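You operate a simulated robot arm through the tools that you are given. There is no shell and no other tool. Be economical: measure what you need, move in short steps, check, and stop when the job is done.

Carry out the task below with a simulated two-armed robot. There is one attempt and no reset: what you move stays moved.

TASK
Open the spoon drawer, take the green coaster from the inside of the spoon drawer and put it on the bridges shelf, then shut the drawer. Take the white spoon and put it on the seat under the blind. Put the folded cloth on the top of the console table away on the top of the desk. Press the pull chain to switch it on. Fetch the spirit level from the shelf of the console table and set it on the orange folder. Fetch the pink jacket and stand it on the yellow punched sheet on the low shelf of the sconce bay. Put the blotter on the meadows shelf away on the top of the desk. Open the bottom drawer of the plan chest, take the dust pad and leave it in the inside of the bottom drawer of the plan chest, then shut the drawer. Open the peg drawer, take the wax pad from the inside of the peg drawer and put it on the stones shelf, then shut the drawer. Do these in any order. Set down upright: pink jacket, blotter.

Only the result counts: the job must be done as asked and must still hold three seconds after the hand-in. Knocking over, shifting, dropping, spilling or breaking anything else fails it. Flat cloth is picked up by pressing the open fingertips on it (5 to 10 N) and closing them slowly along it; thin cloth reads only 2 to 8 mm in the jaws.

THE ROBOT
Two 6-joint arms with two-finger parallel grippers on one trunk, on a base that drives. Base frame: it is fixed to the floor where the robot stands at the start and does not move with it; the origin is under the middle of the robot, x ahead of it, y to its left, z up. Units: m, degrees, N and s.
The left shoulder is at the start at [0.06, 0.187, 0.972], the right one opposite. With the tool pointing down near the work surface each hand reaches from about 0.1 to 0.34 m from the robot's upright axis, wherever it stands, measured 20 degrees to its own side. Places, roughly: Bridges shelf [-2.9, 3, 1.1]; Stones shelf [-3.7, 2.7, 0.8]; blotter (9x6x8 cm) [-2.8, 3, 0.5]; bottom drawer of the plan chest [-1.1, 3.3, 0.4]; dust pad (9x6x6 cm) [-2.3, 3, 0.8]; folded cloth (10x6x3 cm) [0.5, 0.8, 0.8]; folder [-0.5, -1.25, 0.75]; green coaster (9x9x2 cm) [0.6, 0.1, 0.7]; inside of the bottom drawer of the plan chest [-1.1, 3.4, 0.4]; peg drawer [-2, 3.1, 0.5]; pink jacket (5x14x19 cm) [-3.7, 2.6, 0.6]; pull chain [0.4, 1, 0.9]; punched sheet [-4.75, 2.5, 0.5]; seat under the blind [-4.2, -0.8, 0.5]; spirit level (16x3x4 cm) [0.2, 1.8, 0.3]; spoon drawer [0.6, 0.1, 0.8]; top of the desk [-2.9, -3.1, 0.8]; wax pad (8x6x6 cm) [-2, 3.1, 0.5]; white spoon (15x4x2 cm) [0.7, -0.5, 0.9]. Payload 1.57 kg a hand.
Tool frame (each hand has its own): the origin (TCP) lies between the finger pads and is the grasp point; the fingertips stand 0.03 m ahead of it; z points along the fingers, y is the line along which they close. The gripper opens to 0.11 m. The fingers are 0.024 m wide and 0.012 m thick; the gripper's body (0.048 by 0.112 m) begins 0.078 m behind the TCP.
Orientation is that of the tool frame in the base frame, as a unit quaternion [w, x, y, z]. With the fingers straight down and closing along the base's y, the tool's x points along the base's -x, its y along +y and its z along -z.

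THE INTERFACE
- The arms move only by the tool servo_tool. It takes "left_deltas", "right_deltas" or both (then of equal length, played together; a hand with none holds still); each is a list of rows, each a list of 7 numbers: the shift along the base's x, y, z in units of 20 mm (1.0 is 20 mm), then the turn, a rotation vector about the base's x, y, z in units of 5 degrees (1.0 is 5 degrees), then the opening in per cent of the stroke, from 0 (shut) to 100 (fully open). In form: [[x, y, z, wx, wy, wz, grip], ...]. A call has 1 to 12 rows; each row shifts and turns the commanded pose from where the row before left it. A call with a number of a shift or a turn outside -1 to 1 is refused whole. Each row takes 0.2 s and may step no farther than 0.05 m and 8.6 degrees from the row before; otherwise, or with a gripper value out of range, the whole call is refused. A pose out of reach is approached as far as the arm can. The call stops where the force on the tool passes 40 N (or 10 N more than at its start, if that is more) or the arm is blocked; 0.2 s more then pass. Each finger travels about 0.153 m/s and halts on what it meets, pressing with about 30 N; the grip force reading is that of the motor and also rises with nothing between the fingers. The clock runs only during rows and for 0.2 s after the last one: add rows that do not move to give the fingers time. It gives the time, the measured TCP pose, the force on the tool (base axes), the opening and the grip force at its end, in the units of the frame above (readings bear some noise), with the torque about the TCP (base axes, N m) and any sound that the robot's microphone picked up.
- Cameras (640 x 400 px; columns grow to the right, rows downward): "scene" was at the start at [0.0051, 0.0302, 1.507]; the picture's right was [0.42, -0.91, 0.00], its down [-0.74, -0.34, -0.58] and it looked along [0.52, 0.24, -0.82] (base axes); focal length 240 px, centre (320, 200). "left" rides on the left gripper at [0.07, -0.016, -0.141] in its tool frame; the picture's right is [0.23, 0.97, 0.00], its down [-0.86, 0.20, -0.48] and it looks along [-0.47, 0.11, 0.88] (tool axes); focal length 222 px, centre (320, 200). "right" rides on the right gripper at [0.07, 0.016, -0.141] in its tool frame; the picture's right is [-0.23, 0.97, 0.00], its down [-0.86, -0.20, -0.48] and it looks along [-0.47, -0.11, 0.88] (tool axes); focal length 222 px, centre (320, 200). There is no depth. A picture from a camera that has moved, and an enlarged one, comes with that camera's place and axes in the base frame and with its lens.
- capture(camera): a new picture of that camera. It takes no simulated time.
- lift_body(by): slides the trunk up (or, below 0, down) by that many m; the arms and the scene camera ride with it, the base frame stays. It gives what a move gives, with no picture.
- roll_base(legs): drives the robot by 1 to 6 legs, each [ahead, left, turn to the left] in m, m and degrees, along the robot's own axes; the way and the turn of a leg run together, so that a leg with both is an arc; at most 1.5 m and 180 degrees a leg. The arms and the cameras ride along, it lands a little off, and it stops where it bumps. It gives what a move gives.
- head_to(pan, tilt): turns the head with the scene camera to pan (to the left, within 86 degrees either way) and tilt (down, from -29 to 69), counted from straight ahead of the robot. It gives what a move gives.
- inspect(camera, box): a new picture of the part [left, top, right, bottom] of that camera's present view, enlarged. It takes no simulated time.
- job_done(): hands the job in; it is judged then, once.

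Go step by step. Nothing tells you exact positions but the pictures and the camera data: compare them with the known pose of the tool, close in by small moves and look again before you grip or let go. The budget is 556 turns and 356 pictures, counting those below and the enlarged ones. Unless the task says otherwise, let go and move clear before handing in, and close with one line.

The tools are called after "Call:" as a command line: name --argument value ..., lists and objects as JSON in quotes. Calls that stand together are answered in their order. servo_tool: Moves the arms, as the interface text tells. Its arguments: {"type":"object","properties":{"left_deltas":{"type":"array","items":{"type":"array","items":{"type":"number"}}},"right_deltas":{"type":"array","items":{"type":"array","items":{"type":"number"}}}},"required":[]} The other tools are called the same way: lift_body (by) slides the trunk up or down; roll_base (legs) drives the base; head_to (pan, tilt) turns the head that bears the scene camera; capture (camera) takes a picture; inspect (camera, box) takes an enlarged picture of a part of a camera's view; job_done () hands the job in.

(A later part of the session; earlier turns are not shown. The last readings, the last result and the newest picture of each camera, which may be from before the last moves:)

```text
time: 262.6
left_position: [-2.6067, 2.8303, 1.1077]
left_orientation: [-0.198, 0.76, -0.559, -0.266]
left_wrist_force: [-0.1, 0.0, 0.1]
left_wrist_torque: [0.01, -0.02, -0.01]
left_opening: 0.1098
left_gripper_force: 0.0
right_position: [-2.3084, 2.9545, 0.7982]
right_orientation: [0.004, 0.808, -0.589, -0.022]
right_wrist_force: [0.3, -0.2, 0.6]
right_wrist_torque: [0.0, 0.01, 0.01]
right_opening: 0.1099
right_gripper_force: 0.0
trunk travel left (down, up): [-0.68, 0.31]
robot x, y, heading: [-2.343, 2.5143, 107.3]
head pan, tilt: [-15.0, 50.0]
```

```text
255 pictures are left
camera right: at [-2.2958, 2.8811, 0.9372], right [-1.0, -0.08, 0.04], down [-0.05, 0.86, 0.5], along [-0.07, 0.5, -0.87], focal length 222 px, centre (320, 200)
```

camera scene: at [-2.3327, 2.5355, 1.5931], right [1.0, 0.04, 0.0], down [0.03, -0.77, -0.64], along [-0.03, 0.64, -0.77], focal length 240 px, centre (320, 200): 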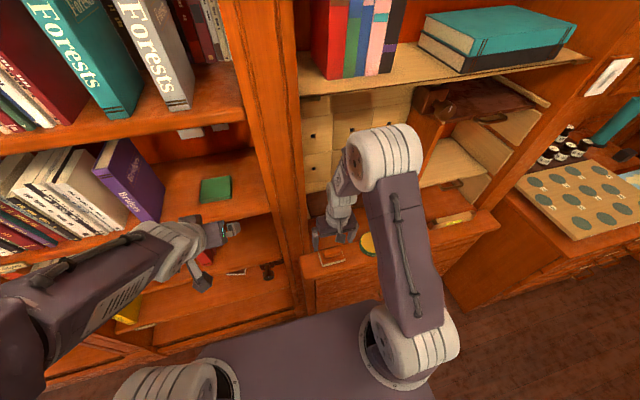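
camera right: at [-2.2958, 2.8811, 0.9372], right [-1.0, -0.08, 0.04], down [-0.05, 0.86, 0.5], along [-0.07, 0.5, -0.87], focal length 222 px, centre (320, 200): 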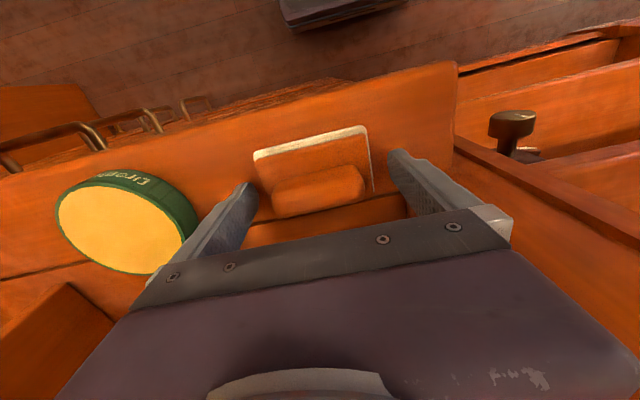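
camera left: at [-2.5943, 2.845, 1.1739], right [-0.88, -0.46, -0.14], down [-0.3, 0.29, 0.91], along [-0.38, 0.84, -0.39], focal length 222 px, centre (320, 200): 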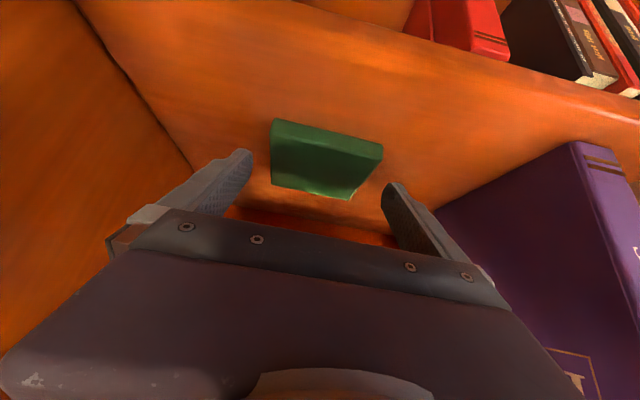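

Call:
servo_tool --right_deltas '[[0.35, 0.1, -0.5, 0, 0, 0, 100], [0, 0, -0.6, 0, 0, 0, 100], [0, 0, -0.5, 0, 0, 0, 100], [0, 0, -0.4, 0, 0, 0, 100], [0, 0, -0.3, 0, 0, 0, 100]]'

Call:
capture --camera "right"

```text
time: 263.0
left_position: [-2.6063, 2.8269, 1.1077]
left_orientation: [-0.199, 0.76, -0.558, -0.268]
left_wrist_force: [0.4, -0.3, 0.0]
left_wrist_torque: [-0.01, 0.01, 0.0]
left_opening: 0.1099
left_gripper_force: 0.0
right_position: [-2.3012, 2.9554, 0.7916]
right_orientation: [0.003, 0.807, -0.59, -0.022]
right_wrist_force: [2.4, -5.9, 21.2]
right_wrist_torque: [0.0, -1.38, -0.31]
right_opening: 0.1094
right_gripper_force: 0.2
trunk travel left (down, up): [-0.68, 0.31]
robot x, y, heading: [-2.3473, 2.5182, 107.4]
head pan, tilt: [-15.0, 50.0]
stopped in row 2 (right hand): the force on the tool passed its limit (the readings are from after the stop); the commanded pose is now the measured one
```

```text
254 pictures are left
camera right: at [-2.29, 2.8811, 0.9311], right [-1.0, -0.08, 0.04], down [-0.05, 0.86, 0.5], along [-0.07, 0.5, -0.86], focal length 222 px, centre (320, 200)
```

right: 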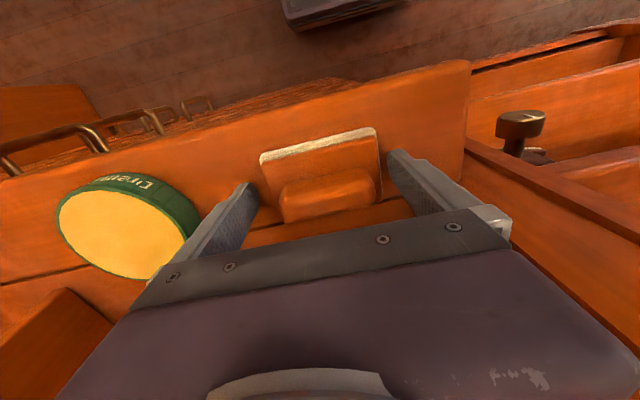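

Contact of one finger shows the ledge is at z≈0.76 and the hand tilts ~2.5°. I level the hand, then close on the pad.

Call:
servo_tool --right_deltas '[[0, 0, 0.3, -0.24, -0.45, 0, 100], [0, 0, -0.2, 0, 0, 0, 100], [0, 0, 0, 0, 0, 0, 85], [0, 0, 0, 0, 0, 0, 70], [0, 0, 0, 0, 0, 0, 60], [0, 0, 0, 0, 0, 0, 60]]'

Call:
capture --camera "right"

```text
time: 264.4
left_position: [-2.6059, 2.8294, 1.1087]
left_orientation: [-0.199, 0.76, -0.558, -0.269]
left_wrist_force: [0.4, -0.5, -0.1]
left_wrist_torque: [0.01, 0.02, -0.01]
left_opening: 0.1099
left_gripper_force: 0.0
right_position: [-2.3005, 2.9562, 0.7929]
right_orientation: [-0.001, 0.808, -0.59, -0.001]
right_wrist_force: [1.0, 0.3, 2.3]
right_wrist_torque: [-0.03, 0.07, 0.0]
right_opening: 0.0891
right_gripper_force: 30.0
trunk travel left (down, up): [-0.68, 0.31]
robot x, y, heading: [-2.3457, 2.5114, 107.4]
head pan, tilt: [-15.0, 50.0]
```

```text
253 pictures are left
camera right: at [-2.2953, 2.8857, 0.9335], right [-1.0, -0.08, 0.0], down [-0.07, 0.87, 0.48], along [-0.04, 0.48, -0.88], focal length 222 px, centre (320, 200)
```

right: 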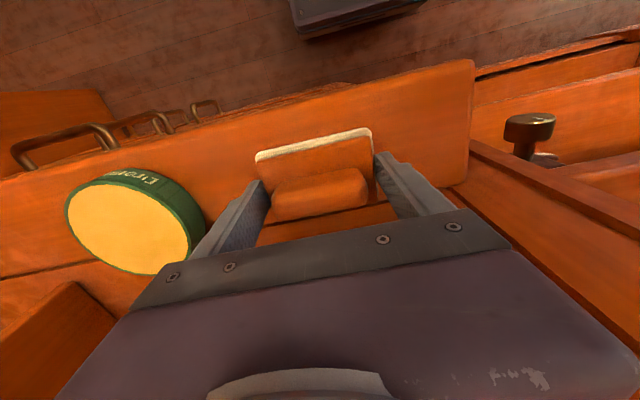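

The pad is gripped at 89 mm. I lift it, back away from the shelf, and look at the plan chest to the right.

Call:
servo_tool --right_deltas '[[0, 0, 0.6, 0, 0, 0, 60], [0, 0, 1, 0, 0, 0, 60], [0, 0, 1, 0, 0, 0, 60], [0, 0, 1, 0, 0, 0, 60], [0, 0, 1, 0, 0, 0, 60], [0, 0, 1, 0, 0, 0, 60], [0, 0, 1, 0, 0, 0, 60], [0, 0, 1, 0, 0, 0, 60], [0, 0, 1, 0, 0, 0, 60], [0, 0, 1, 0, 0, 0, 60]]'

Call:
roll_base --legs '[[-0.15, 0, 0]]'

Call:
head_to --pan -60 --tilt 40

Call:
capture --camera "scene"

Call:
capture --camera "right"

```text
time: 266.6
left_position: [-2.6066, 2.8283, 1.1078]
left_orientation: [-0.199, 0.76, -0.558, -0.268]
left_wrist_force: [-0.4, -0.9, -0.3]
left_wrist_torque: [-0.02, -0.04, 0.02]
left_opening: 0.1103
left_gripper_force: 0.0
right_position: [-2.3019, 2.9564, 0.9849]
right_orientation: [0.0, 0.808, -0.589, -0.001]
right_wrist_force: [0.3, -0.9, 0.1]
right_wrist_torque: [-0.01, 0.0, 0.02]
right_opening: 0.0892
right_gripper_force: 29.9
trunk travel left (down, up): [-0.68, 0.31]
robot x, y, heading: [-2.3459, 2.5139, 107.2]
head pan, tilt: [-15.0, 50.0]
```

```text
time: 268.0
left_position: [-2.562, 2.6865, 1.1072]
left_orientation: [-0.198, 0.76, -0.558, -0.268]
left_wrist_force: [-0.5, -0.5, 0.0]
left_wrist_torque: [0.04, -0.01, -0.02]
left_opening: 0.1099
left_gripper_force: 0.0
right_position: [-2.2576, 2.8125, 0.9837]
right_orientation: [0.0, 0.808, -0.59, 0.0]
right_wrist_force: [-0.8, 0.1, -0.7]
right_wrist_torque: [-0.02, -0.01, -0.01]
right_opening: 0.0891
right_gripper_force: 30.5
trunk travel left (down, up): [-0.68, 0.31]
robot x, y, heading: [-2.3021, 2.3764, 107.3]
head pan, tilt: [-15.0, 50.0]
```

```text
time: 269.1
left_position: [-2.5613, 2.6851, 1.1071]
left_orientation: [-0.197, 0.761, -0.558, -0.267]
left_wrist_force: [-0.6, 0.1, 0.4]
left_wrist_torque: [0.0, 0.01, -0.01]
left_opening: 0.1101
left_gripper_force: 0.0
right_position: [-2.2581, 2.8141, 0.9839]
right_orientation: [-0.001, 0.808, -0.589, -0.001]
right_wrist_force: [-0.2, -0.3, 0.2]
right_wrist_torque: [0.0, 0.0, -0.03]
right_opening: 0.0891
right_gripper_force: 30.1
trunk travel left (down, up): [-0.68, 0.31]
robot x, y, heading: [-2.3014, 2.3739, 107.4]
head pan, tilt: [-60.0, 40.0]
```

```text
252 pictures are left
camera scene: at [-2.2268, 2.3769, 1.6072], right [0.74, -0.68, 0.0], down [-0.43, -0.47, -0.77], along [0.52, 0.56, -0.64], focal length 240 px, centre (320, 200)
```

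scene: 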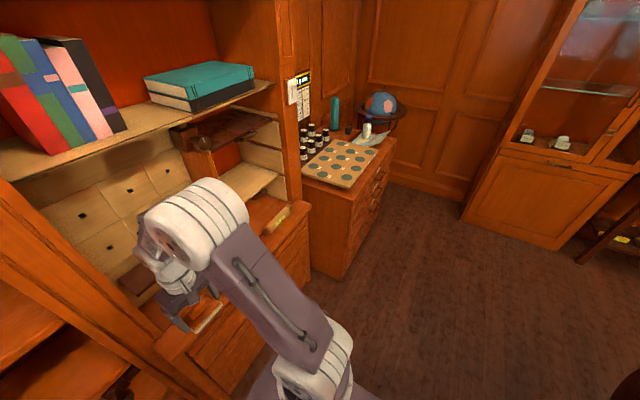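

```text
251 pictures are left
camera right: at [-2.2511, 2.7428, 1.1249], right [-1.0, -0.08, 0.0], down [-0.07, 0.87, 0.48], along [-0.04, 0.48, -0.88], focal length 222 px, centre (320, 200)
```

right: 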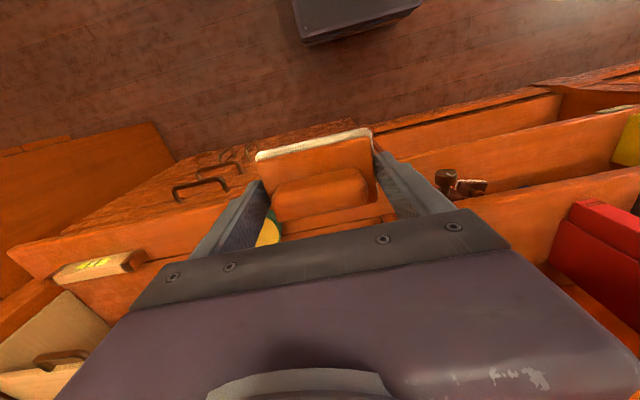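

The pad is held safely. I tuck the right hand in and drive round to stand in front of the plan chest.

Call:
servo_tool --right_deltas '[[0.33, -1, 0.5, 0, 0, 0, 60], [0.33, -1, 0.5, 0, 0, 0, 60], [0.33, -1, 0.5, 0, 0, 0, 60], [0.33, -1, 0.5, 0, 0, 0, 60], [0.33, -1, 0.5, 0, 0, 0, 60], [0.33, -1, 0.5, 0, 0, 0, 60]]'

Call:
roll_base --legs '[[0, -0.8, 0], [-0.3, 0, 0], [0, -0.85, 0]]'

Call:
head_to --pan 0 --tilt 45

Call:
capture --camera "scene"

```text
time: 270.5
left_position: [-2.5609, 2.6839, 1.1086]
left_orientation: [-0.198, 0.76, -0.558, -0.268]
left_wrist_force: [1.1, 1.0, 0.7]
left_wrist_torque: [0.0, 0.0, 0.0]
left_opening: 0.1102
left_gripper_force: 0.1
right_position: [-2.2176, 2.691, 1.0455]
right_orientation: [0.0, 0.808, -0.59, 0.0]
right_wrist_force: [-0.2, -0.2, -0.6]
right_wrist_torque: [0.0, 0.0, 0.0]
right_opening: 0.0891
right_gripper_force: 29.8
trunk travel left (down, up): [-0.68, 0.31]
robot x, y, heading: [-2.3035, 2.3736, 107.3]
head pan, tilt: [-60.0, 40.0]
```

```text
time: 280.6
left_position: [-0.8878, 2.8902, 1.1079]
left_orientation: [-0.199, 0.757, -0.563, -0.266]
left_wrist_force: [0.6, 0.2, 0.3]
left_wrist_torque: [0.02, -0.01, -0.01]
left_opening: 0.1098
left_gripper_force: 0.0
right_position: [-0.545, 2.8929, 1.0447]
right_orientation: [0.0, 0.804, -0.595, -0.001]
right_wrist_force: [0.9, 0.3, -1.7]
right_wrist_torque: [-0.01, 0.02, -0.02]
right_opening: 0.0891
right_gripper_force: 29.5
trunk travel left (down, up): [-0.68, 0.31]
robot x, y, heading: [-0.6327, 2.5726, 106.8]
head pan, tilt: [-60.0, 40.0]
```

```text
time: 281.9
left_position: [-0.8882, 2.8898, 1.1074]
left_orientation: [-0.199, 0.757, -0.563, -0.266]
left_wrist_force: [0.3, 0.3, 0.2]
left_wrist_torque: [0.01, 0.0, 0.02]
left_opening: 0.1098
left_gripper_force: 0.0
right_position: [-0.5447, 2.894, 1.0452]
right_orientation: [0.0, 0.804, -0.594, -0.001]
right_wrist_force: [0.1, 0.6, -0.3]
right_wrist_torque: [-0.01, -0.01, 0.02]
right_opening: 0.0891
right_gripper_force: 30.0
trunk travel left (down, up): [-0.68, 0.31]
robot x, y, heading: [-0.6324, 2.5767, 106.9]
head pan, tilt: [0.0, 45.0]
```

```text
250 pictures are left
camera scene: at [-0.639, 2.5938, 1.6], right [0.96, 0.29, 0.0], down [0.2, -0.68, -0.71], along [-0.2, 0.68, -0.71], focal length 240 px, centre (320, 200)
```

scene: 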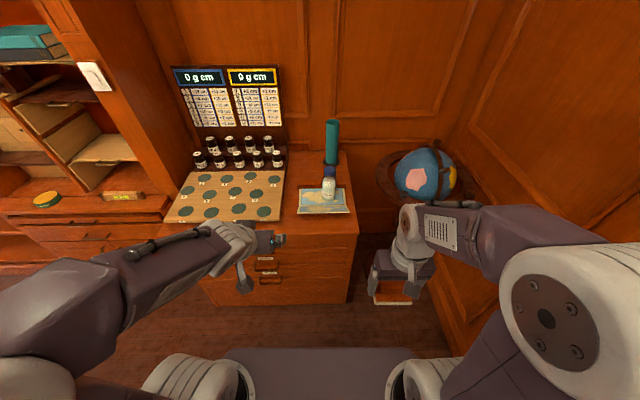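

The chest front is at n≈3.30 (0.65 m ahead), drawers with bar handles. I rotate the left hand to point forward with fingers closing vertically.

Call:
servo_tool --left_deltas '[[-0.24, 0.218, 0, 1, 0.303, 0, 60], [-0.24, 0.218, 0, 1, 0.303, 0, 60], [-0.24, 0.218, 0, 1, 0.303, 0, 60], [-0.24, 0.218, 0, 1, 0.303, 0, 60], [-0.24, 0.218, 0, 1, 0.303, 0, 60], [-0.24, 0.218, 0, 1, 0.303, 0, 60], [-0.24, 0.218, 0, 1, 0.303, 0, 60], [-0.24, 0.218, 0, 1, 0.303, 0, 60], [-0.24, 0.218, 0, 1, 0.303, 0, 60], [-0.24, 0.218, 0, 1, 0.303, 0, 60]]'

Call:
servo_tool --left_deltas '[[-0.24, 0.218, 0, 0.303, -1, 0, 60], [-0.24, 0.218, 0, 0.303, -1, 0, 60], [-0.24, 0.218, 0, 0.303, -1, 0, 60], [-0.24, 0.218, 0, 0.303, -1, 0, 60], [-0.24, 0.218, 0, 0.303, -1, 0, 60], [-0.24, 0.218, 0, 0.303, -1, 0, 60], [-0.24, 0.218, 0, 0.303, -1, 0, 60], [-0.24, 0.218, 0, 0.303, -1, 0, 60], [-0.24, 0.218, 0, 0.303, -1, 0, 60], [-0.24, 0.218, 0, 0.303, -1, 0, 60], [-0.24, 0.218, 0, 0.303, -1, 0, 60], [-0.24, 0.218, 0, 0.303, -1, 0, 60]]'

Call:
servo_tool --left_deltas '[[-0.24, 0.218, 0, 0.303, -1, 0, 60], [-0.24, 0.218, 0, 0.303, -1, 0, 60], [-0.24, 0.218, 0, 0.303, -1, 0, 60], [-0.24, 0.218, 0, 0.303, -1, 0, 60], [-0.24, 0.218, 0, 0.303, -1, 0, 60]]'

Call:
capture --camera "scene"

```text
time: 284.1
left_position: [-0.9184, 3.0223, 1.1904]
left_orientation: [-0.396, 0.582, -0.434, -0.562]
left_wrist_force: [-0.2, -0.3, 0.0]
left_wrist_torque: [0.02, 0.01, -0.01]
left_opening: 0.0659
left_gripper_force: 0.1
left hand out of reach, approached as far as the arm can: row 1, 2, 3, 4, 5, 6, 7, 8, 9, 10
right_position: [-0.5445, 2.8945, 1.0439]
right_orientation: [-0.001, 0.804, -0.594, -0.001]
right_wrist_force: [0.2, 0.6, 0.7]
right_wrist_torque: [-0.01, 0.0, 0.0]
right_opening: 0.089
right_gripper_force: 30.2
trunk travel left (down, up): [-0.68, 0.31]
robot x, y, heading: [-0.6311, 2.5727, 106.6]
head pan, tilt: [0.0, 45.0]
```

```text
time: 286.7
left_position: [-0.9179, 3.0214, 1.1902]
left_orientation: [-0.395, 0.583, -0.434, -0.562]
left_wrist_force: [0.1, -0.3, -0.2]
left_wrist_torque: [-0.02, 0.03, 0.01]
left_opening: 0.0661
left_gripper_force: 0.1
left hand out of reach, approached as far as the arm can: row 1, 2, 3, 4, 5, 6, 7, 8, 9, 10, 11, 12
right_position: [-0.5444, 2.8942, 1.0447]
right_orientation: [0.0, 0.804, -0.594, 0.0]
right_wrist_force: [-0.5, 0.3, -0.7]
right_wrist_torque: [0.0, -0.01, 0.01]
right_opening: 0.0891
right_gripper_force: 30.1
trunk travel left (down, up): [-0.68, 0.31]
robot x, y, heading: [-0.6299, 2.569, 106.6]
head pan, tilt: [0.0, 45.0]
```

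```text
time: 287.9
left_position: [-0.9179, 3.0227, 1.1903]
left_orientation: [-0.396, 0.583, -0.435, -0.561]
left_wrist_force: [-0.2, 0.4, 0.0]
left_wrist_torque: [0.02, 0.01, 0.01]
left_opening: 0.0658
left_gripper_force: 0.1
left hand out of reach, approached as far as the arm can: row 1, 2, 3, 4, 5
right_position: [-0.5445, 2.8926, 1.0432]
right_orientation: [-0.001, 0.804, -0.594, -0.001]
right_wrist_force: [0.2, -0.2, -0.6]
right_wrist_torque: [0.02, -0.02, 0.01]
right_opening: 0.089
right_gripper_force: 29.9
trunk travel left (down, up): [-0.68, 0.31]
robot x, y, heading: [-0.6311, 2.5755, 106.9]
head pan, tilt: [0.0, 45.0]
```

```text
249 pictures are left
camera scene: at [-0.6392, 2.5938, 1.6], right [0.96, 0.29, 0.0], down [0.2, -0.68, -0.71], along [-0.2, 0.68, -0.71], focal length 240 px, centre (320, 200)
```

scene: 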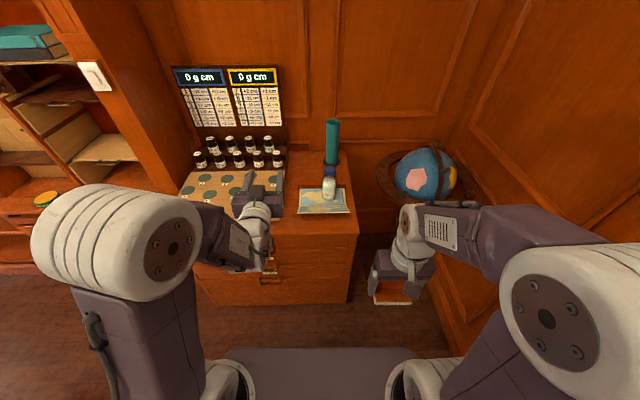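

Call:
servo_tool --left_deltas '[[-0.8, -0.2, -0.5, 0, 0, 0, 60], [-0.8, -0.2, -0.5, 0, 0, 0, 60], [-0.8, -0.2, -0.5, 0, 0, 0, 60], [-0.8, -0.2, -0.5, 0, 0, 0, 60], [-0.8, -0.2, -0.5, 0.303, -1, 0, 60], [-0.5, 0, 0, 0.303, -1, 0, 60], [-0.5, 0, 0, 0.303, -1, 0, 60], [0, 0, 0, 0.303, -1, 0, 60], [0, 0, 0, 0.303, -1, 0, 60], [0, 0, 0, 0.303, -1, 0, 60], [0, 0, 0, 0.303, -1, 0, 60], [0, 0, 0, 0.303, -1, 0, 60]]'

Call:
capture --camera "scene"

```text
time: 290.5
left_position: [-0.9184, 3.0208, 1.1909]
left_orientation: [-0.395, 0.583, -0.435, -0.561]
left_wrist_force: [-0.1, 0.3, 0.0]
left_wrist_torque: [0.04, 0.01, 0.03]
left_opening: 0.0662
left_gripper_force: 0.0
left hand out of reach, approached as far as the arm can: row 1, 2, 3, 4, 5, 6, 7, 8, 9, 10, 11, 12
right_position: [-0.5438, 2.8932, 1.0446]
right_orientation: [0.0, 0.804, -0.594, -0.001]
right_wrist_force: [-0.2, -0.4, -1.3]
right_wrist_torque: [-0.02, 0.01, 0.04]
right_opening: 0.0893
right_gripper_force: 29.5
trunk travel left (down, up): [-0.68, 0.31]
robot x, y, heading: [-0.6314, 2.5733, 106.9]
head pan, tilt: [0.0, 45.0]
```

```text
248 pictures are left
camera scene: at [-0.6392, 2.5938, 1.6], right [0.96, 0.29, 0.0], down [0.2, -0.68, -0.71], along [-0.2, 0.68, -0.71], focal length 240 px, centre (320, 200)
```

scene: 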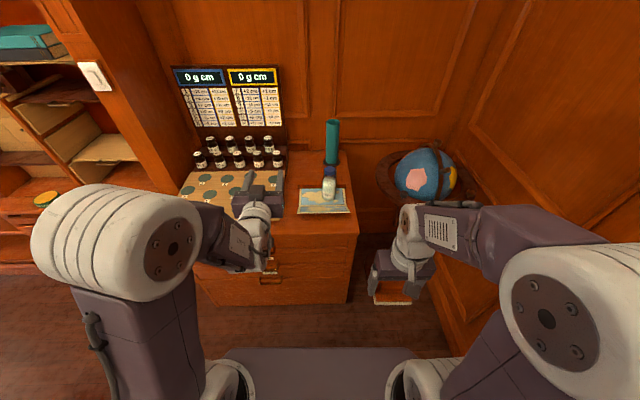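

The arm is stuck at a wrist limit; I unwind by pitching it back down.

Call:
servo_tool --left_deltas '[[0, 0, 0.3, -1, -0.303, 0, 60], [0, 0, 0.3, -1, -0.303, 0, 60], [0, 0, 0.3, -1, -0.303, 0, 60], [0, 0, 0.3, -1, -0.303, 0, 60], [0, 0, 0, -1, -0.303, 0, 60], [0, 0, 0, -1, -0.303, 0, 60], [0, 0, 0, -1, -0.303, 0, 60], [0, 0, 0, -1, -0.303, 0, 60], [0, 0, 0, -1, -0.303, 0, 60]]'

```text
time: 292.5
left_position: [-0.9231, 3.0227, 1.2162]
left_orientation: [-0.194, 0.747, -0.558, -0.305]
left_wrist_force: [0.0, 0.7, -0.5]
left_wrist_torque: [0.0, -0.01, 0.01]
left_opening: 0.0659
left_gripper_force: 0.0
left hand out of reach, approached as far as the arm can: row 7
right_position: [-0.545, 2.8938, 1.0444]
right_orientation: [0.0, 0.804, -0.594, 0.001]
right_wrist_force: [-1.0, -0.4, -0.9]
right_wrist_torque: [0.0, 0.03, 0.0]
right_opening: 0.0893
right_gripper_force: 30.3
trunk travel left (down, up): [-0.68, 0.31]
robot x, y, heading: [-0.6346, 2.5706, 106.9]
head pan, tilt: [0.0, 45.0]
```

Call:
servo_tool --left_deltas '[[-0.39, -0.12, -0.2, 0.859, -0.998, 0.531, 60], [-0.39, -0.12, -0.2, 0.859, -0.998, 0.531, 60], [-0.39, -0.12, -0.2, 0.859, -0.998, 0.531, 60], [-0.39, -0.12, -0.2, 0.859, -0.998, 0.531, 60], [-0.39, -0.12, -0.2, 0.859, -0.998, 0.531, 60], [-0.39, -0.12, -0.2, 0.859, -0.998, 0.531, 60], [-0.39, -0.12, -0.2, 0.859, -0.998, 0.531, 60]]'

Call:
servo_tool --left_deltas '[[-0.39, -0.12, -0.2, 0.859, -0.998, 0.531, 60], [-0.39, -0.12, -0.2, 0.859, -0.998, 0.531, 60], [-0.39, -0.12, -0.2, 0.859, -0.998, 0.531, 60], [-0.39, -0.12, -0.2, 0.859, -0.998, 0.531, 60], [-0.39, -0.12, -0.2, 0.859, -0.998, 0.531, 60], [-0.39, -0.12, -0.2, 0.859, -0.998, 0.531, 60], [-0.39, -0.12, -0.2, 0.859, -0.998, 0.531, 60]]'

Call:
capture --camera "scene"

Call:
capture --camera "left"

```text
time: 294.1
left_position: [-0.9792, 3.0041, 1.1868]
left_orientation: [-0.482, 0.807, -0.252, -0.23]
left_wrist_force: [-0.1, -0.6, 0.0]
left_wrist_torque: [0.0, 0.03, -0.01]
left_opening: 0.0659
left_gripper_force: 0.0
right_position: [-0.5462, 2.8932, 1.0441]
right_orientation: [-0.001, 0.805, -0.594, 0.0]
right_wrist_force: [-0.1, 0.8, -0.2]
right_wrist_torque: [0.02, 0.02, -0.02]
right_opening: 0.0892
right_gripper_force: 30.4
trunk travel left (down, up): [-0.68, 0.31]
robot x, y, heading: [-0.6335, 2.5717, 106.9]
head pan, tilt: [0.0, 45.0]
```

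```text
time: 295.7
left_position: [-1.0343, 2.988, 1.16]
left_orientation: [-0.682, 0.717, 0.1, -0.11]
left_wrist_force: [0.1, -0.4, 0.0]
left_wrist_torque: [0.02, 0.0, -0.03]
left_opening: 0.0661
left_gripper_force: 0.1
right_position: [-0.5465, 2.8944, 1.0432]
right_orientation: [0.0, 0.804, -0.594, 0.0]
right_wrist_force: [0.2, -1.2, -1.8]
right_wrist_torque: [0.02, 0.03, 0.01]
right_opening: 0.089
right_gripper_force: 30.1
trunk travel left (down, up): [-0.68, 0.31]
robot x, y, heading: [-0.6287, 2.5725, 106.4]
head pan, tilt: [0.0, 45.0]
```

```text
247 pictures are left
camera scene: at [-0.6397, 2.5943, 1.6], right [0.96, 0.29, 0.0], down [0.2, -0.68, -0.71], along [-0.2, 0.68, -0.71], focal length 240 px, centre (320, 200)
```

scene: 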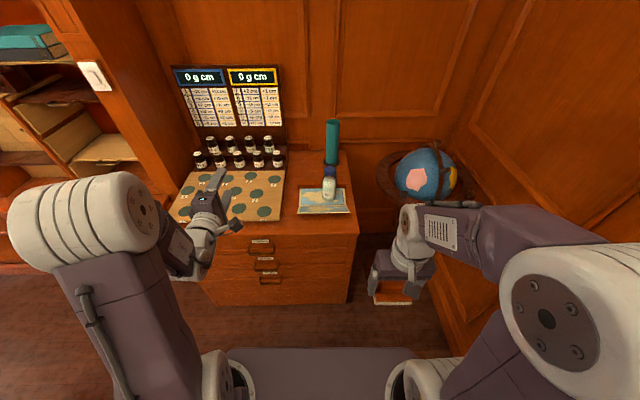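

```text
246 pictures are left
camera left: at [-0.9262, 2.8748, 1.1809], right [0.21, 0.02, -0.98], down [-0.68, -0.72, -0.16], along [-0.71, 0.7, -0.14], focal length 222 px, centre (320, 200)
```

left: 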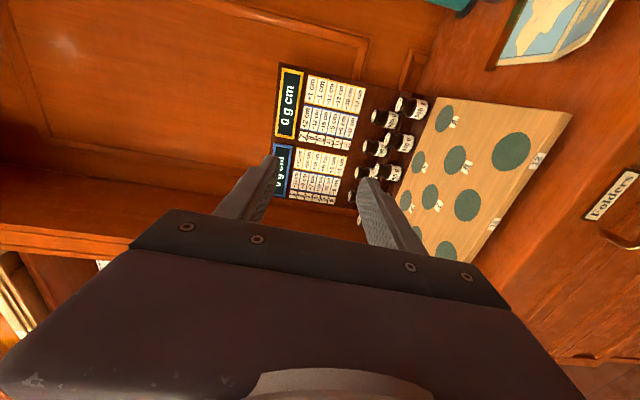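

The left hand now points forward, laterally in line with the handles (bottom handle ≈ z 0.38). I raise the right hand relative to the body and lower the trunk.

Call:
servo_tool --right_deltas '[[0, 0, 1, 0, 0, 0, 60], [0, 0, 1, 0, 0, 0, 60], [0, 0, 1, 0, 0, 0, 60], [0, 0, 1, 0, 0, 0, 60], [0, 0, 1, 0, 0, 0, 60], [0, 0, 1, 0, 0, 0, 60], [0, 0, 1, 0, 0, 0, 60], [0, 0, 1, 0, 0, 0, 60]]'

Call:
roll_base --legs '[[-0.05, 0, 0]]'

Call:
lift_body --by -0.4

Call:
lift_body --by -0.25

Call:
capture --camera "scene"

Call:
capture --camera "left"

```text
time: 297.5
left_position: [-1.034, 2.9867, 1.1604]
left_orientation: [-0.681, 0.717, 0.099, -0.111]
left_wrist_force: [0.9, 0.6, -0.3]
left_wrist_torque: [-0.03, -0.01, 0.0]
left_opening: 0.0659
left_gripper_force: 0.1
right_position: [-0.5457, 2.8938, 1.2056]
right_orientation: [0.0, 0.804, -0.594, -0.001]
right_wrist_force: [0.2, -0.2, -0.4]
right_wrist_torque: [0.01, 0.04, -0.04]
right_opening: 0.0891
right_gripper_force: 29.7
trunk travel left (down, up): [-0.68, 0.31]
robot x, y, heading: [-0.6345, 2.5757, 106.7]
head pan, tilt: [0.0, 45.0]
```

```text
time: 298.4
left_position: [-1.0206, 2.9428, 1.1569]
left_orientation: [-0.68, 0.718, 0.099, -0.111]
left_wrist_force: [-1.0, 0.2, 0.2]
left_wrist_torque: [-0.01, 0.0, -0.03]
left_opening: 0.066
left_gripper_force: 0.0
right_position: [-0.5315, 2.8498, 1.2033]
right_orientation: [0.0, 0.805, -0.594, 0.0]
right_wrist_force: [-0.3, 1.6, -0.4]
right_wrist_torque: [-0.04, -0.02, 0.06]
right_opening: 0.089
right_gripper_force: 30.2
trunk travel left (down, up): [-0.68, 0.31]
robot x, y, heading: [-0.6195, 2.5244, 106.9]
head pan, tilt: [0.0, 45.0]
```

```text
time: 302.2
left_position: [-1.0189, 2.9401, 0.7594]
left_orientation: [-0.681, 0.717, 0.099, -0.111]
left_wrist_force: [-0.3, 0.5, -0.5]
left_wrist_torque: [0.0, 0.01, 0.01]
left_opening: 0.066
left_gripper_force: 0.1
right_position: [-0.5316, 2.8471, 0.8041]
right_orientation: [-0.001, 0.804, -0.595, -0.001]
right_wrist_force: [0.3, 0.2, -0.3]
right_wrist_torque: [0.01, 0.02, -0.03]
right_opening: 0.0891
right_gripper_force: 29.9
trunk travel left (down, up): [-0.28, 0.71]
robot x, y, heading: [-0.6211, 2.5283, 106.7]
head pan, tilt: [0.0, 45.0]
```

```text
time: 304.8
left_position: [-1.0204, 2.9415, 0.5097]
left_orientation: [-0.681, 0.717, 0.099, -0.111]
left_wrist_force: [0.5, 0.3, -0.2]
left_wrist_torque: [-0.02, 0.0, 0.02]
left_opening: 0.0661
left_gripper_force: 0.1
right_position: [-0.5312, 2.847, 0.555]
right_orientation: [-0.001, 0.804, -0.594, 0.0]
right_wrist_force: [-0.2, 0.1, -0.5]
right_wrist_torque: [-0.04, 0.01, -0.03]
right_opening: 0.089
right_gripper_force: 29.7
trunk travel left (down, up): [-0.03, 0.96]
robot x, y, heading: [-0.6177, 2.5301, 106.7]
head pan, tilt: [0.0, 45.0]
```

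```text
245 pictures are left
camera scene: at [-0.625, 2.5466, 0.95], right [0.96, 0.29, 0.0], down [0.2, -0.68, -0.71], along [-0.2, 0.68, -0.71], focal length 240 px, centre (320, 200)
```

scene: 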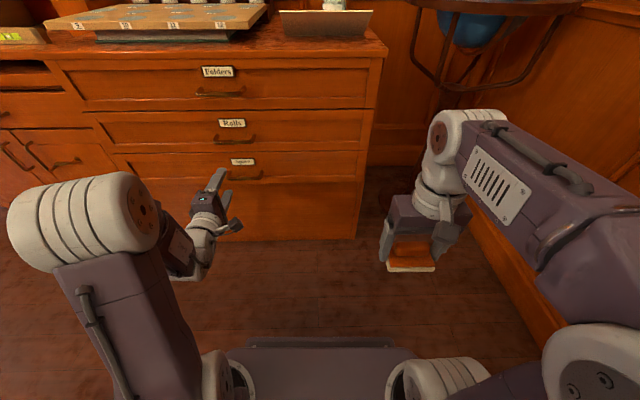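

```text
244 pictures are left
camera left: at [-0.9115, 2.8273, 0.5311], right [0.21, 0.02, -0.98], down [-0.68, -0.72, -0.16], along [-0.7, 0.7, -0.14], focal length 222 px, centre (320, 200)
```

left: 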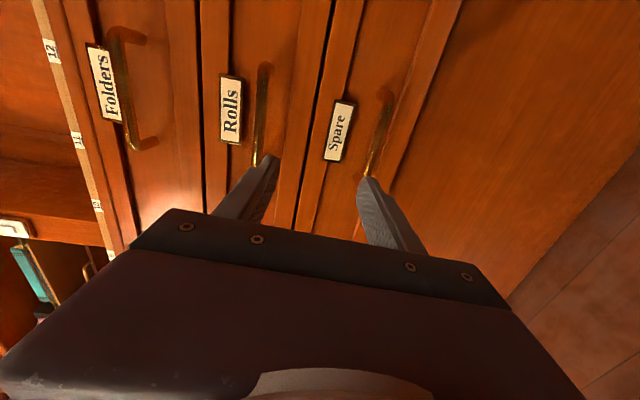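

The bottom drawer is labelled "Spare", handle ≈[-1.03, 3.075, 0.435]. I lower the left hand 7.5 cm, shift 3 cm right and advance with the base.

Call:
servo_tool --left_deltas '[[0.35, 0.11, -0.9, 0, 0, 0, 45], [0.35, 0.11, -0.9, 0, 0, 0, 45], [0.35, 0.11, -0.9, 0, 0, 0, 45], [0.35, 0.11, -0.9, 0, 0, 0, 45]]'

Call:
roll_base --legs '[[0.08, 0, 0.6]]'

Call:
capture --camera "left"

Call:
inspect --camera "scene" --box '[160, 100, 320, 200]'

```text
time: 305.8
left_position: [-1.0024, 2.9444, 0.4371]
left_orientation: [-0.682, 0.717, 0.097, -0.108]
left_wrist_force: [0.1, -0.2, 0.1]
left_wrist_torque: [-0.01, -0.01, 0.04]
left_opening: 0.0495
left_gripper_force: 0.1
left hand out of reach, approached as far as the arm can: row 3, 4
right_position: [-0.5308, 2.8465, 0.5549]
right_orientation: [-0.001, 0.805, -0.594, -0.001]
right_wrist_force: [-1.4, -1.6, -0.5]
right_wrist_torque: [0.01, 0.02, 0.01]
right_opening: 0.0891
right_gripper_force: 29.8
trunk travel left (down, up): [-0.03, 0.96]
robot x, y, heading: [-0.6175, 2.5264, 106.8]
head pan, tilt: [0.0, 45.0]
```

```text
time: 306.9
left_position: [-1.0308, 3.0167, 0.438]
left_orientation: [-0.681, 0.717, 0.101, -0.112]
left_wrist_force: [0.3, -0.1, -0.7]
left_wrist_torque: [-0.01, 0.02, -0.03]
left_opening: 0.0493
left_gripper_force: 0.1
right_position: [-0.5579, 2.9232, 0.5546]
right_orientation: [0.0, 0.808, -0.589, -0.001]
right_wrist_force: [0.1, -1.0, -1.1]
right_wrist_torque: [0.0, 0.01, -0.01]
right_opening: 0.0892
right_gripper_force: 30.4
trunk travel left (down, up): [-0.03, 0.96]
robot x, y, heading: [-0.6424, 2.6049, 107.1]
head pan, tilt: [0.0, 45.0]
```

```text
243 pictures are left
camera left: at [-0.9217, 2.9045, 0.4586], right [0.21, 0.02, -0.98], down [-0.68, -0.72, -0.16], along [-0.71, 0.69, -0.14], focal length 222 px, centre (320, 200)
```

left: 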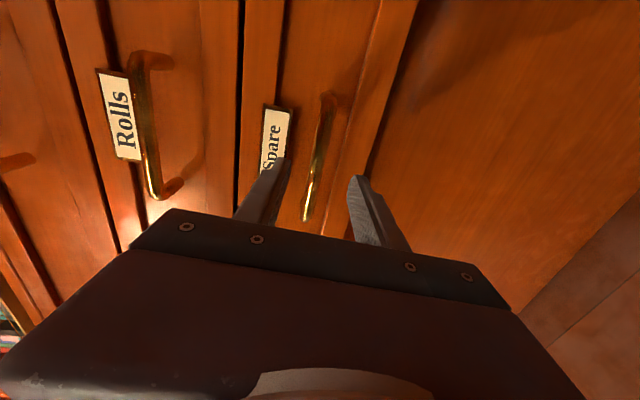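

```text
4.00 times, centred on (240, 150) of scene
camera zoom: at [-0.6488, 2.6236, 0.95], right [0.95, 0.3, 0.0], down [0.21, -0.68, -0.71], along [-0.21, 0.68, -0.71], focal length 959 px, centre (640, 400)
```

zoom: 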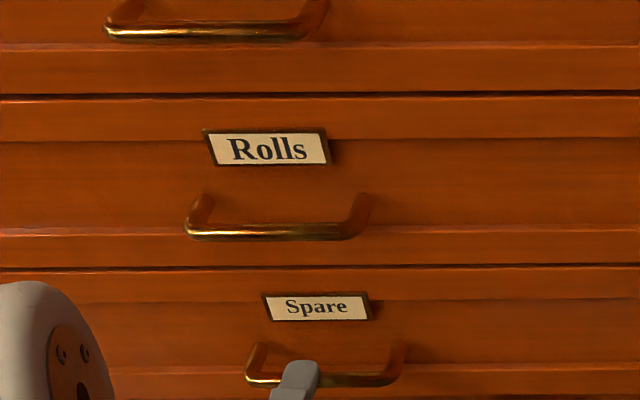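

The bar runs between the fingers. I advance 4.5 cm and close.

Call:
roll_base --legs '[[0.045, 0, 0]]'

Call:
servo_tool --left_deltas '[[0, 0, 0, 0, 0, 0, 20], [0, 0, 0, 0, 0, 0, 0], [0, 0, 0, 0, 0, 0, 0]]'

Call:
capture --camera "left"

```text
time: 307.8
left_position: [-1.0422, 3.0601, 0.4362]
left_orientation: [-0.681, 0.717, 0.1, -0.111]
left_wrist_force: [-0.1, 0.3, -0.6]
left_wrist_torque: [0.01, 0.01, 0.04]
left_opening: 0.0493
left_gripper_force: 0.0
right_position: [-0.571, 2.967, 0.5543]
right_orientation: [-0.001, 0.807, -0.591, -0.001]
right_wrist_force: [-0.1, 0.4, -0.2]
right_wrist_torque: [0.07, 0.01, -0.03]
right_opening: 0.0892
right_gripper_force: 30.2
trunk travel left (down, up): [-0.03, 0.96]
robot x, y, heading: [-0.6549, 2.6481, 107.4]
head pan, tilt: [0.0, 45.0]
```

```text
time: 308.6
left_position: [-1.0427, 3.0602, 0.4386]
left_orientation: [-0.683, 0.715, 0.101, -0.112]
left_wrist_force: [-1.0, 0.4, 11.1]
left_wrist_torque: [0.3, -0.75, -0.25]
left_opening: 0.0131
left_gripper_force: 29.6
right_position: [-0.5721, 2.9671, 0.5539]
right_orientation: [-0.001, 0.807, -0.59, 0.0]
right_wrist_force: [-0.4, -0.8, -1.3]
right_wrist_torque: [0.0, -0.02, -0.02]
right_opening: 0.0891
right_gripper_force: 29.6
trunk travel left (down, up): [-0.03, 0.96]
robot x, y, heading: [-0.6546, 2.6462, 107.2]
head pan, tilt: [0.0, 45.0]
```

```text
241 pictures are left
camera left: at [-0.9348, 2.9472, 0.4597], right [0.21, 0.02, -0.98], down [-0.68, -0.72, -0.16], along [-0.71, 0.69, -0.14], focal length 222 px, centre (320, 200)
```

left: 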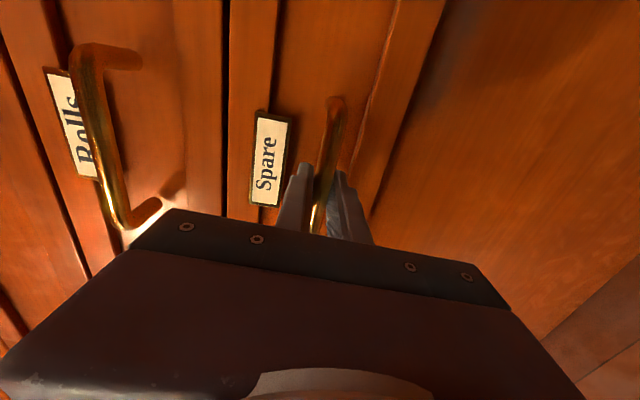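

Bar gripped (13 mm). I pull back 0.25 m.

Call:
roll_base --legs '[[-0.12, 0, 0], [-0.13, 0, 0]]'

Call:
capture --camera "scene"

```text
time: 310.7
left_position: [-0.9655, 2.8243, 0.4393]
left_orientation: [-0.683, 0.716, 0.097, -0.11]
left_wrist_force: [25.5, 8.0, 13.9]
left_wrist_torque: [0.25, -0.66, -0.01]
left_opening: 0.0131
left_gripper_force: 29.4
right_position: [-0.4964, 2.7297, 0.5549]
right_orientation: [0.0, 0.807, -0.591, -0.003]
right_wrist_force: [0.0, -0.6, -0.9]
right_wrist_torque: [0.0, 0.0, 0.02]
right_opening: 0.0889
right_gripper_force: 30.1
trunk travel left (down, up): [-0.03, 0.96]
robot x, y, heading: [-0.5831, 2.4101, 107.2]
head pan, tilt: [0.0, 45.0]
```

```text
240 pictures are left
camera scene: at [-0.5862, 2.4296, 0.9501], right [0.96, 0.3, 0.0], down [0.21, -0.68, -0.71], along [-0.21, 0.68, -0.71], focal length 240 px, centre (320, 200)
```

scene: 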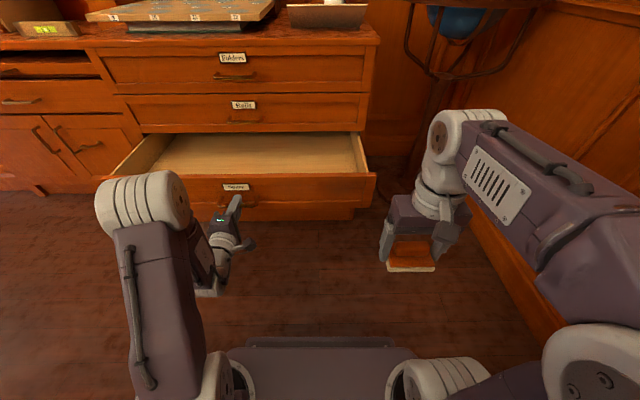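

The drawer is open and empty. I release the bar, back off, raise the left hand out of the way, and shift left so the right hand can lower the pad into it.

Call:
servo_tool --left_deltas '[[0, 0, 0, 0, 0, 0, 50], [0, 0, 0, 0, 0, 0, 50]]'

Call:
roll_base --legs '[[-0.07, 0, 0]]'

Call:
servo_tool --left_deltas '[[0, 0, 1, 0, 0, 0, 50], [0, 0, 1, 0, 0, 0, 50], [0, 0, 1, 0, 0, 0, 50], [0, 0, 1, 0, 0, 0, 50], [0, 0, 1, 0, 0, 0, 50], [0, 0, 1, 0, 0, 0, 50], [0, 0, 1, 0, 0, 0, 50], [0, 0, 1, 0, 0, 0, 50], [0, 0, 1, 0, 0, 0, 50], [0, 0, 1, 0, 0, 0, 50]]' --right_deltas '[[-0.3, 0.95, 0.5, 0, 0, 0, 60], [-0.3, 0.95, 0.5, 0, 0, 0, 60], [-0.3, 0.95, 0.5, 0, 0, 0, 60], [-0.3, 0.95, 0.5, 0, 0, 0, 60], [-0.3, 0.95, 0.5, 0, 0, 0, 60], [-0.3, 0.95, 0, 0, 0, 0, 60], [-0.3, 0.95, 0, 0, 0, 0, 60], [-0.3, 0.95, 0, 0, 0, 0, 60], [-0.3, 0.95, 0, 0, 0, 0, 60], [-0.3, 0.95, 0, 0, 0, 0, 60]]'

Call:
capture --camera "scene"

```text
time: 311.3
left_position: [-0.9672, 2.8238, 0.4381]
left_orientation: [-0.682, 0.717, 0.098, -0.109]
left_wrist_force: [-0.5, 0.5, 0.1]
left_wrist_torque: [0.0, 0.04, 0.0]
left_opening: 0.0549
left_gripper_force: 0.1
right_position: [-0.4971, 2.7321, 0.5555]
right_orientation: [-0.001, 0.806, -0.591, -0.001]
right_wrist_force: [-0.3, 0.4, -0.7]
right_wrist_torque: [0.0, -0.02, 0.01]
right_opening: 0.0892
right_gripper_force: 30.0
trunk travel left (down, up): [-0.03, 0.96]
robot x, y, heading: [-0.5826, 2.4078, 107.1]
head pan, tilt: [0.0, 45.0]
```

```text
time: 312.3
left_position: [-0.9463, 2.7571, 0.4373]
left_orientation: [-0.682, 0.717, 0.098, -0.109]
left_wrist_force: [-0.4, -0.6, -0.2]
left_wrist_torque: [-0.01, 0.01, -0.02]
left_opening: 0.0551
left_gripper_force: 0.1
right_position: [-0.4776, 2.6636, 0.5528]
right_orientation: [-0.001, 0.807, -0.591, -0.001]
right_wrist_force: [-0.6, 0.4, -0.5]
right_wrist_torque: [0.01, -0.05, -0.01]
right_opening: 0.0892
right_gripper_force: 29.8
trunk travel left (down, up): [-0.03, 0.96]
robot x, y, heading: [-0.562, 2.3438, 106.7]
head pan, tilt: [0.0, 45.0]
```

```text
time: 314.5
left_position: [-0.9493, 2.7615, 0.6381]
left_orientation: [-0.681, 0.717, 0.098, -0.108]
left_wrist_force: [-0.3, 1.5, 0.4]
left_wrist_torque: [0.0, 0.0, -0.01]
left_opening: 0.055
left_gripper_force: 0.1
left hand out of reach, approached as far as the arm can: row 2
right_position: [-0.5355, 2.8503, 0.601]
right_orientation: [0.0, 0.807, -0.59, -0.001]
right_wrist_force: [0.6, 0.2, 0.5]
right_wrist_torque: [0.01, -0.01, 0.04]
right_opening: 0.0892
right_gripper_force: 30.1
right hand out of reach, approached as far as the arm can: row 10
trunk travel left (down, up): [-0.03, 0.96]
robot x, y, heading: [-0.5655, 2.3426, 107.2]
head pan, tilt: [0.0, 45.0]
```

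```text
239 pictures are left
camera scene: at [-0.5677, 2.3628, 0.95], right [0.96, 0.3, 0.0], down [0.21, -0.68, -0.71], along [-0.21, 0.68, -0.71], focal length 240 px, centre (320, 200)
```

scene: 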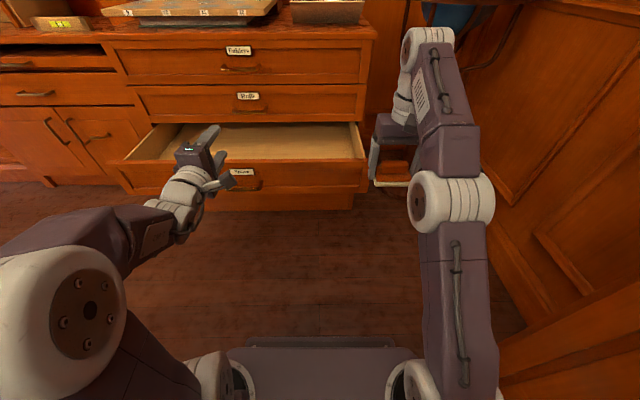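

I raise the trunk a bit for better arm posture, then move up to the open drawer.

Call:
lift_body --by 0.22

Call:
roll_base --legs '[[0, 0.2, 0], [0.25, 0, 0]]'

Call:
capture --camera "right"

Call:
capture --camera "scene"

```text
time: 316.8
left_position: [-0.9482, 2.7611, 0.8571]
left_orientation: [-0.682, 0.716, 0.098, -0.11]
left_wrist_force: [0.1, 0.4, -0.8]
left_wrist_torque: [-0.03, 0.0, -0.01]
left_opening: 0.0551
left_gripper_force: 0.1
right_position: [-0.5346, 2.8496, 0.8213]
right_orientation: [-0.002, 0.807, -0.591, -0.002]
right_wrist_force: [0.1, 0.2, -1.7]
right_wrist_torque: [-0.03, -0.01, 0.0]
right_opening: 0.0892
right_gripper_force: 29.7
trunk travel left (down, up): [-0.25, 0.74]
robot x, y, heading: [-0.5597, 2.3439, 107.3]
head pan, tilt: [0.0, 45.0]
```

```text
time: 319.8
left_position: [-1.2114, 2.9407, 0.8561]
left_orientation: [-0.682, 0.717, 0.098, -0.109]
left_wrist_force: [0.4, 0.1, -0.2]
left_wrist_torque: [0.03, 0.02, -0.02]
left_opening: 0.0548
left_gripper_force: 0.0
right_position: [-0.7973, 3.03, 0.8205]
right_orientation: [-0.001, 0.806, -0.591, -0.002]
right_wrist_force: [0.3, 0.8, -0.7]
right_wrist_torque: [-0.03, 0.0, -0.01]
right_opening: 0.089
right_gripper_force: 30.5
trunk travel left (down, up): [-0.25, 0.74]
robot x, y, heading: [-0.826, 2.5248, 107.1]
head pan, tilt: [0.0, 45.0]
```

```text
238 pictures are left
camera right: at [-0.7913, 2.9578, 0.9611], right [-1.0, -0.08, 0.0], down [-0.07, 0.87, 0.48], along [-0.04, 0.48, -0.88], focal length 222 px, centre (320, 200)
```

right: 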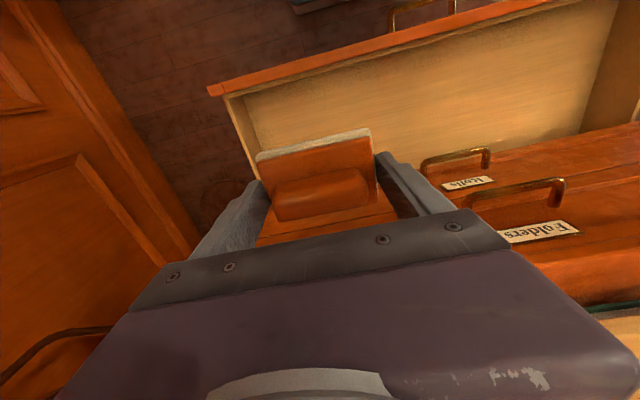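

```text
237 pictures are left
camera scene: at [-0.8303, 2.5423, 1.17], right [0.96, 0.29, 0.0], down [0.21, -0.68, -0.71], along [-0.21, 0.68, -0.71], focal length 240 px, centre (320, 200)
```

scene: 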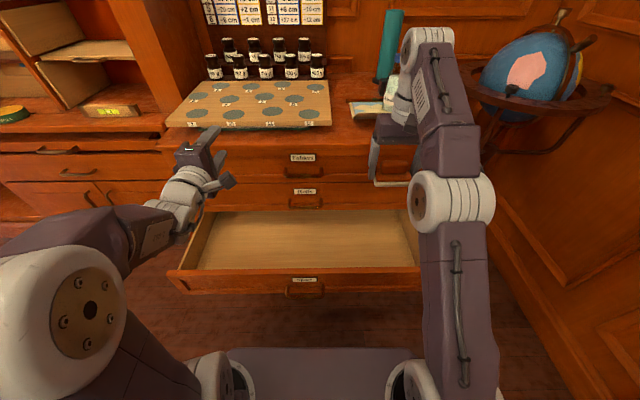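

The pad is over the drawer with good margins. I lower it 0.24 m and check.

Call:
servo_tool --right_deltas '[[0, 0, -1, 0, 0, 0, 60], [0, 0, -1, 0, 0, 0, 60], [-0.1, 0.3, -1, 0, 0, 0, 60], [-0.1, 0.3, -1, 0, 0, 0, 60], [-0.1, 0.3, -1, 0, 0, 0, 60], [0, 0, -1, 0, 0, 0, 60], [0, 0, -1, 0, 0, 0, 60], [0, 0, -1, 0, 0, 0, 60], [0, 0, -1, 0, 0, 0, 60], [0, 0, -1, 0, 0, 0, 60], [0, 0, -1, 0, 0, 0, 60], [0, 0, -1, 0, 0, 0, 60]]'

Call:
capture --camera "right"

Call:
capture --camera "scene"

```text
time: 322.4
left_position: [-1.2104, 2.9399, 0.8581]
left_orientation: [-0.682, 0.717, 0.098, -0.11]
left_wrist_force: [0.9, -1.3, 1.3]
left_wrist_torque: [0.0, 0.0, -0.02]
left_opening: 0.0551
left_gripper_force: 0.1
right_position: [-0.8035, 3.046, 0.5789]
right_orientation: [-0.002, 0.806, -0.591, -0.002]
right_wrist_force: [0.5, 0.7, -0.6]
right_wrist_torque: [0.04, -0.01, 0.01]
right_opening: 0.0893
right_gripper_force: 29.7
trunk travel left (down, up): [-0.25, 0.74]
robot x, y, heading: [-0.8232, 2.5212, 107.3]
head pan, tilt: [0.0, 45.0]
```

```text
236 pictures are left
camera right: at [-0.797, 2.9757, 0.7208], right [-1.0, -0.08, 0.0], down [-0.07, 0.87, 0.48], along [-0.04, 0.48, -0.88], focal length 222 px, centre (320, 200)
```

right: 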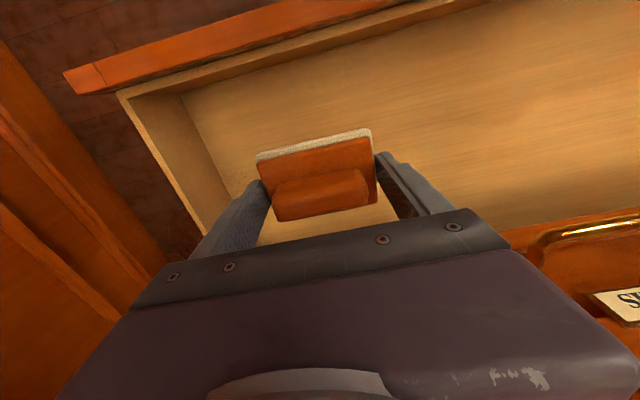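

```text
235 pictures are left
camera scene: at [-0.8301, 2.5418, 1.17], right [0.96, 0.29, 0.0], down [0.21, -0.68, -0.71], along [-0.21, 0.68, -0.71], focal length 240 px, centre (320, 200)
```

scene: 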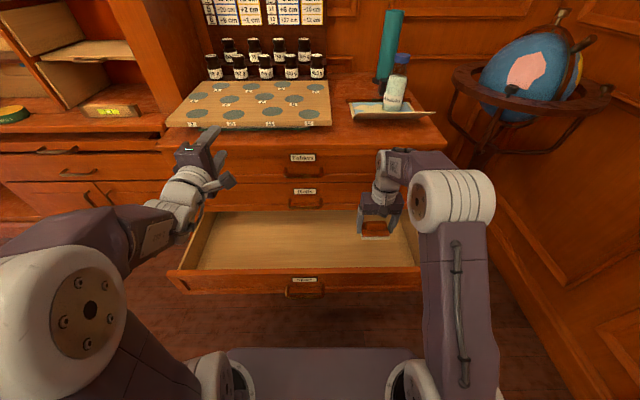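

Call:
servo_tool --right_deltas '[[0, 0, -1, 0, 0, 0, 60], [0, 0, -1, 0, 0, 0, 60], [0, 0, -1, 0, 0, 0, 60], [0, 0, -1, 0, 0, 0, 60], [0, 0, -1, 0, 0, 0, 60], [0, 0, -1, 0, 0, 0, 60], [0, 0, -0.5, 0, 0, 0, 60], [0, 0, -0.5, 0, 0, 0, 60], [0, 0, -0.5, 0, 0, 0, 60], [0, 0, -0.5, 0, 0, 0, 60], [0, 0, -0.5, 0, 0, 0, 60]]'

Call:
capture --camera "right"

```text
time: 324.6
left_position: [-1.2109, 2.9385, 0.8588]
left_orientation: [-0.682, 0.717, 0.098, -0.109]
left_wrist_force: [-0.7, -1.1, 0.3]
left_wrist_torque: [-0.01, -0.01, -0.02]
left_opening: 0.055
left_gripper_force: 0.1
right_position: [-0.8059, 3.0515, 0.4305]
right_orientation: [-0.009, 0.806, -0.592, -0.011]
right_wrist_force: [-1.0, 2.7, 32.2]
right_wrist_torque: [-0.78, 0.34, 0.1]
right_opening: 0.089
right_gripper_force: 30.1
trunk travel left (down, up): [-0.25, 0.74]
robot x, y, heading: [-0.8212, 2.5202, 107.1]
head pan, tilt: [0.0, 45.0]
stopped in row 11 (right hand): the force on the tool passed its limit (the readings are from after the stop); the commanded pose is now the measured one
```

```text
234 pictures are left
camera right: at [-0.7987, 2.9782, 0.5694], right [-1.0, -0.08, 0.01], down [-0.06, 0.86, 0.5], along [-0.04, 0.5, -0.87], focal length 222 px, centre (320, 200)
```

right: 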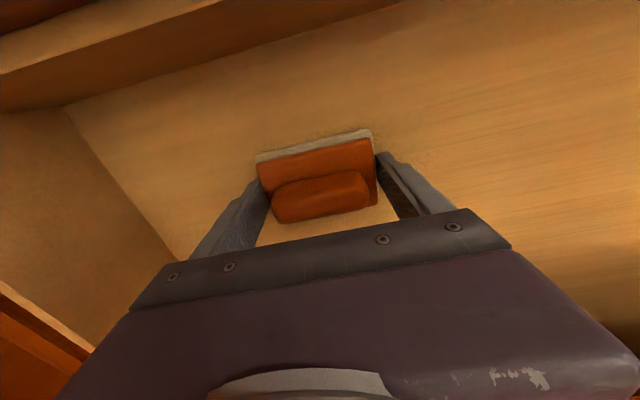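

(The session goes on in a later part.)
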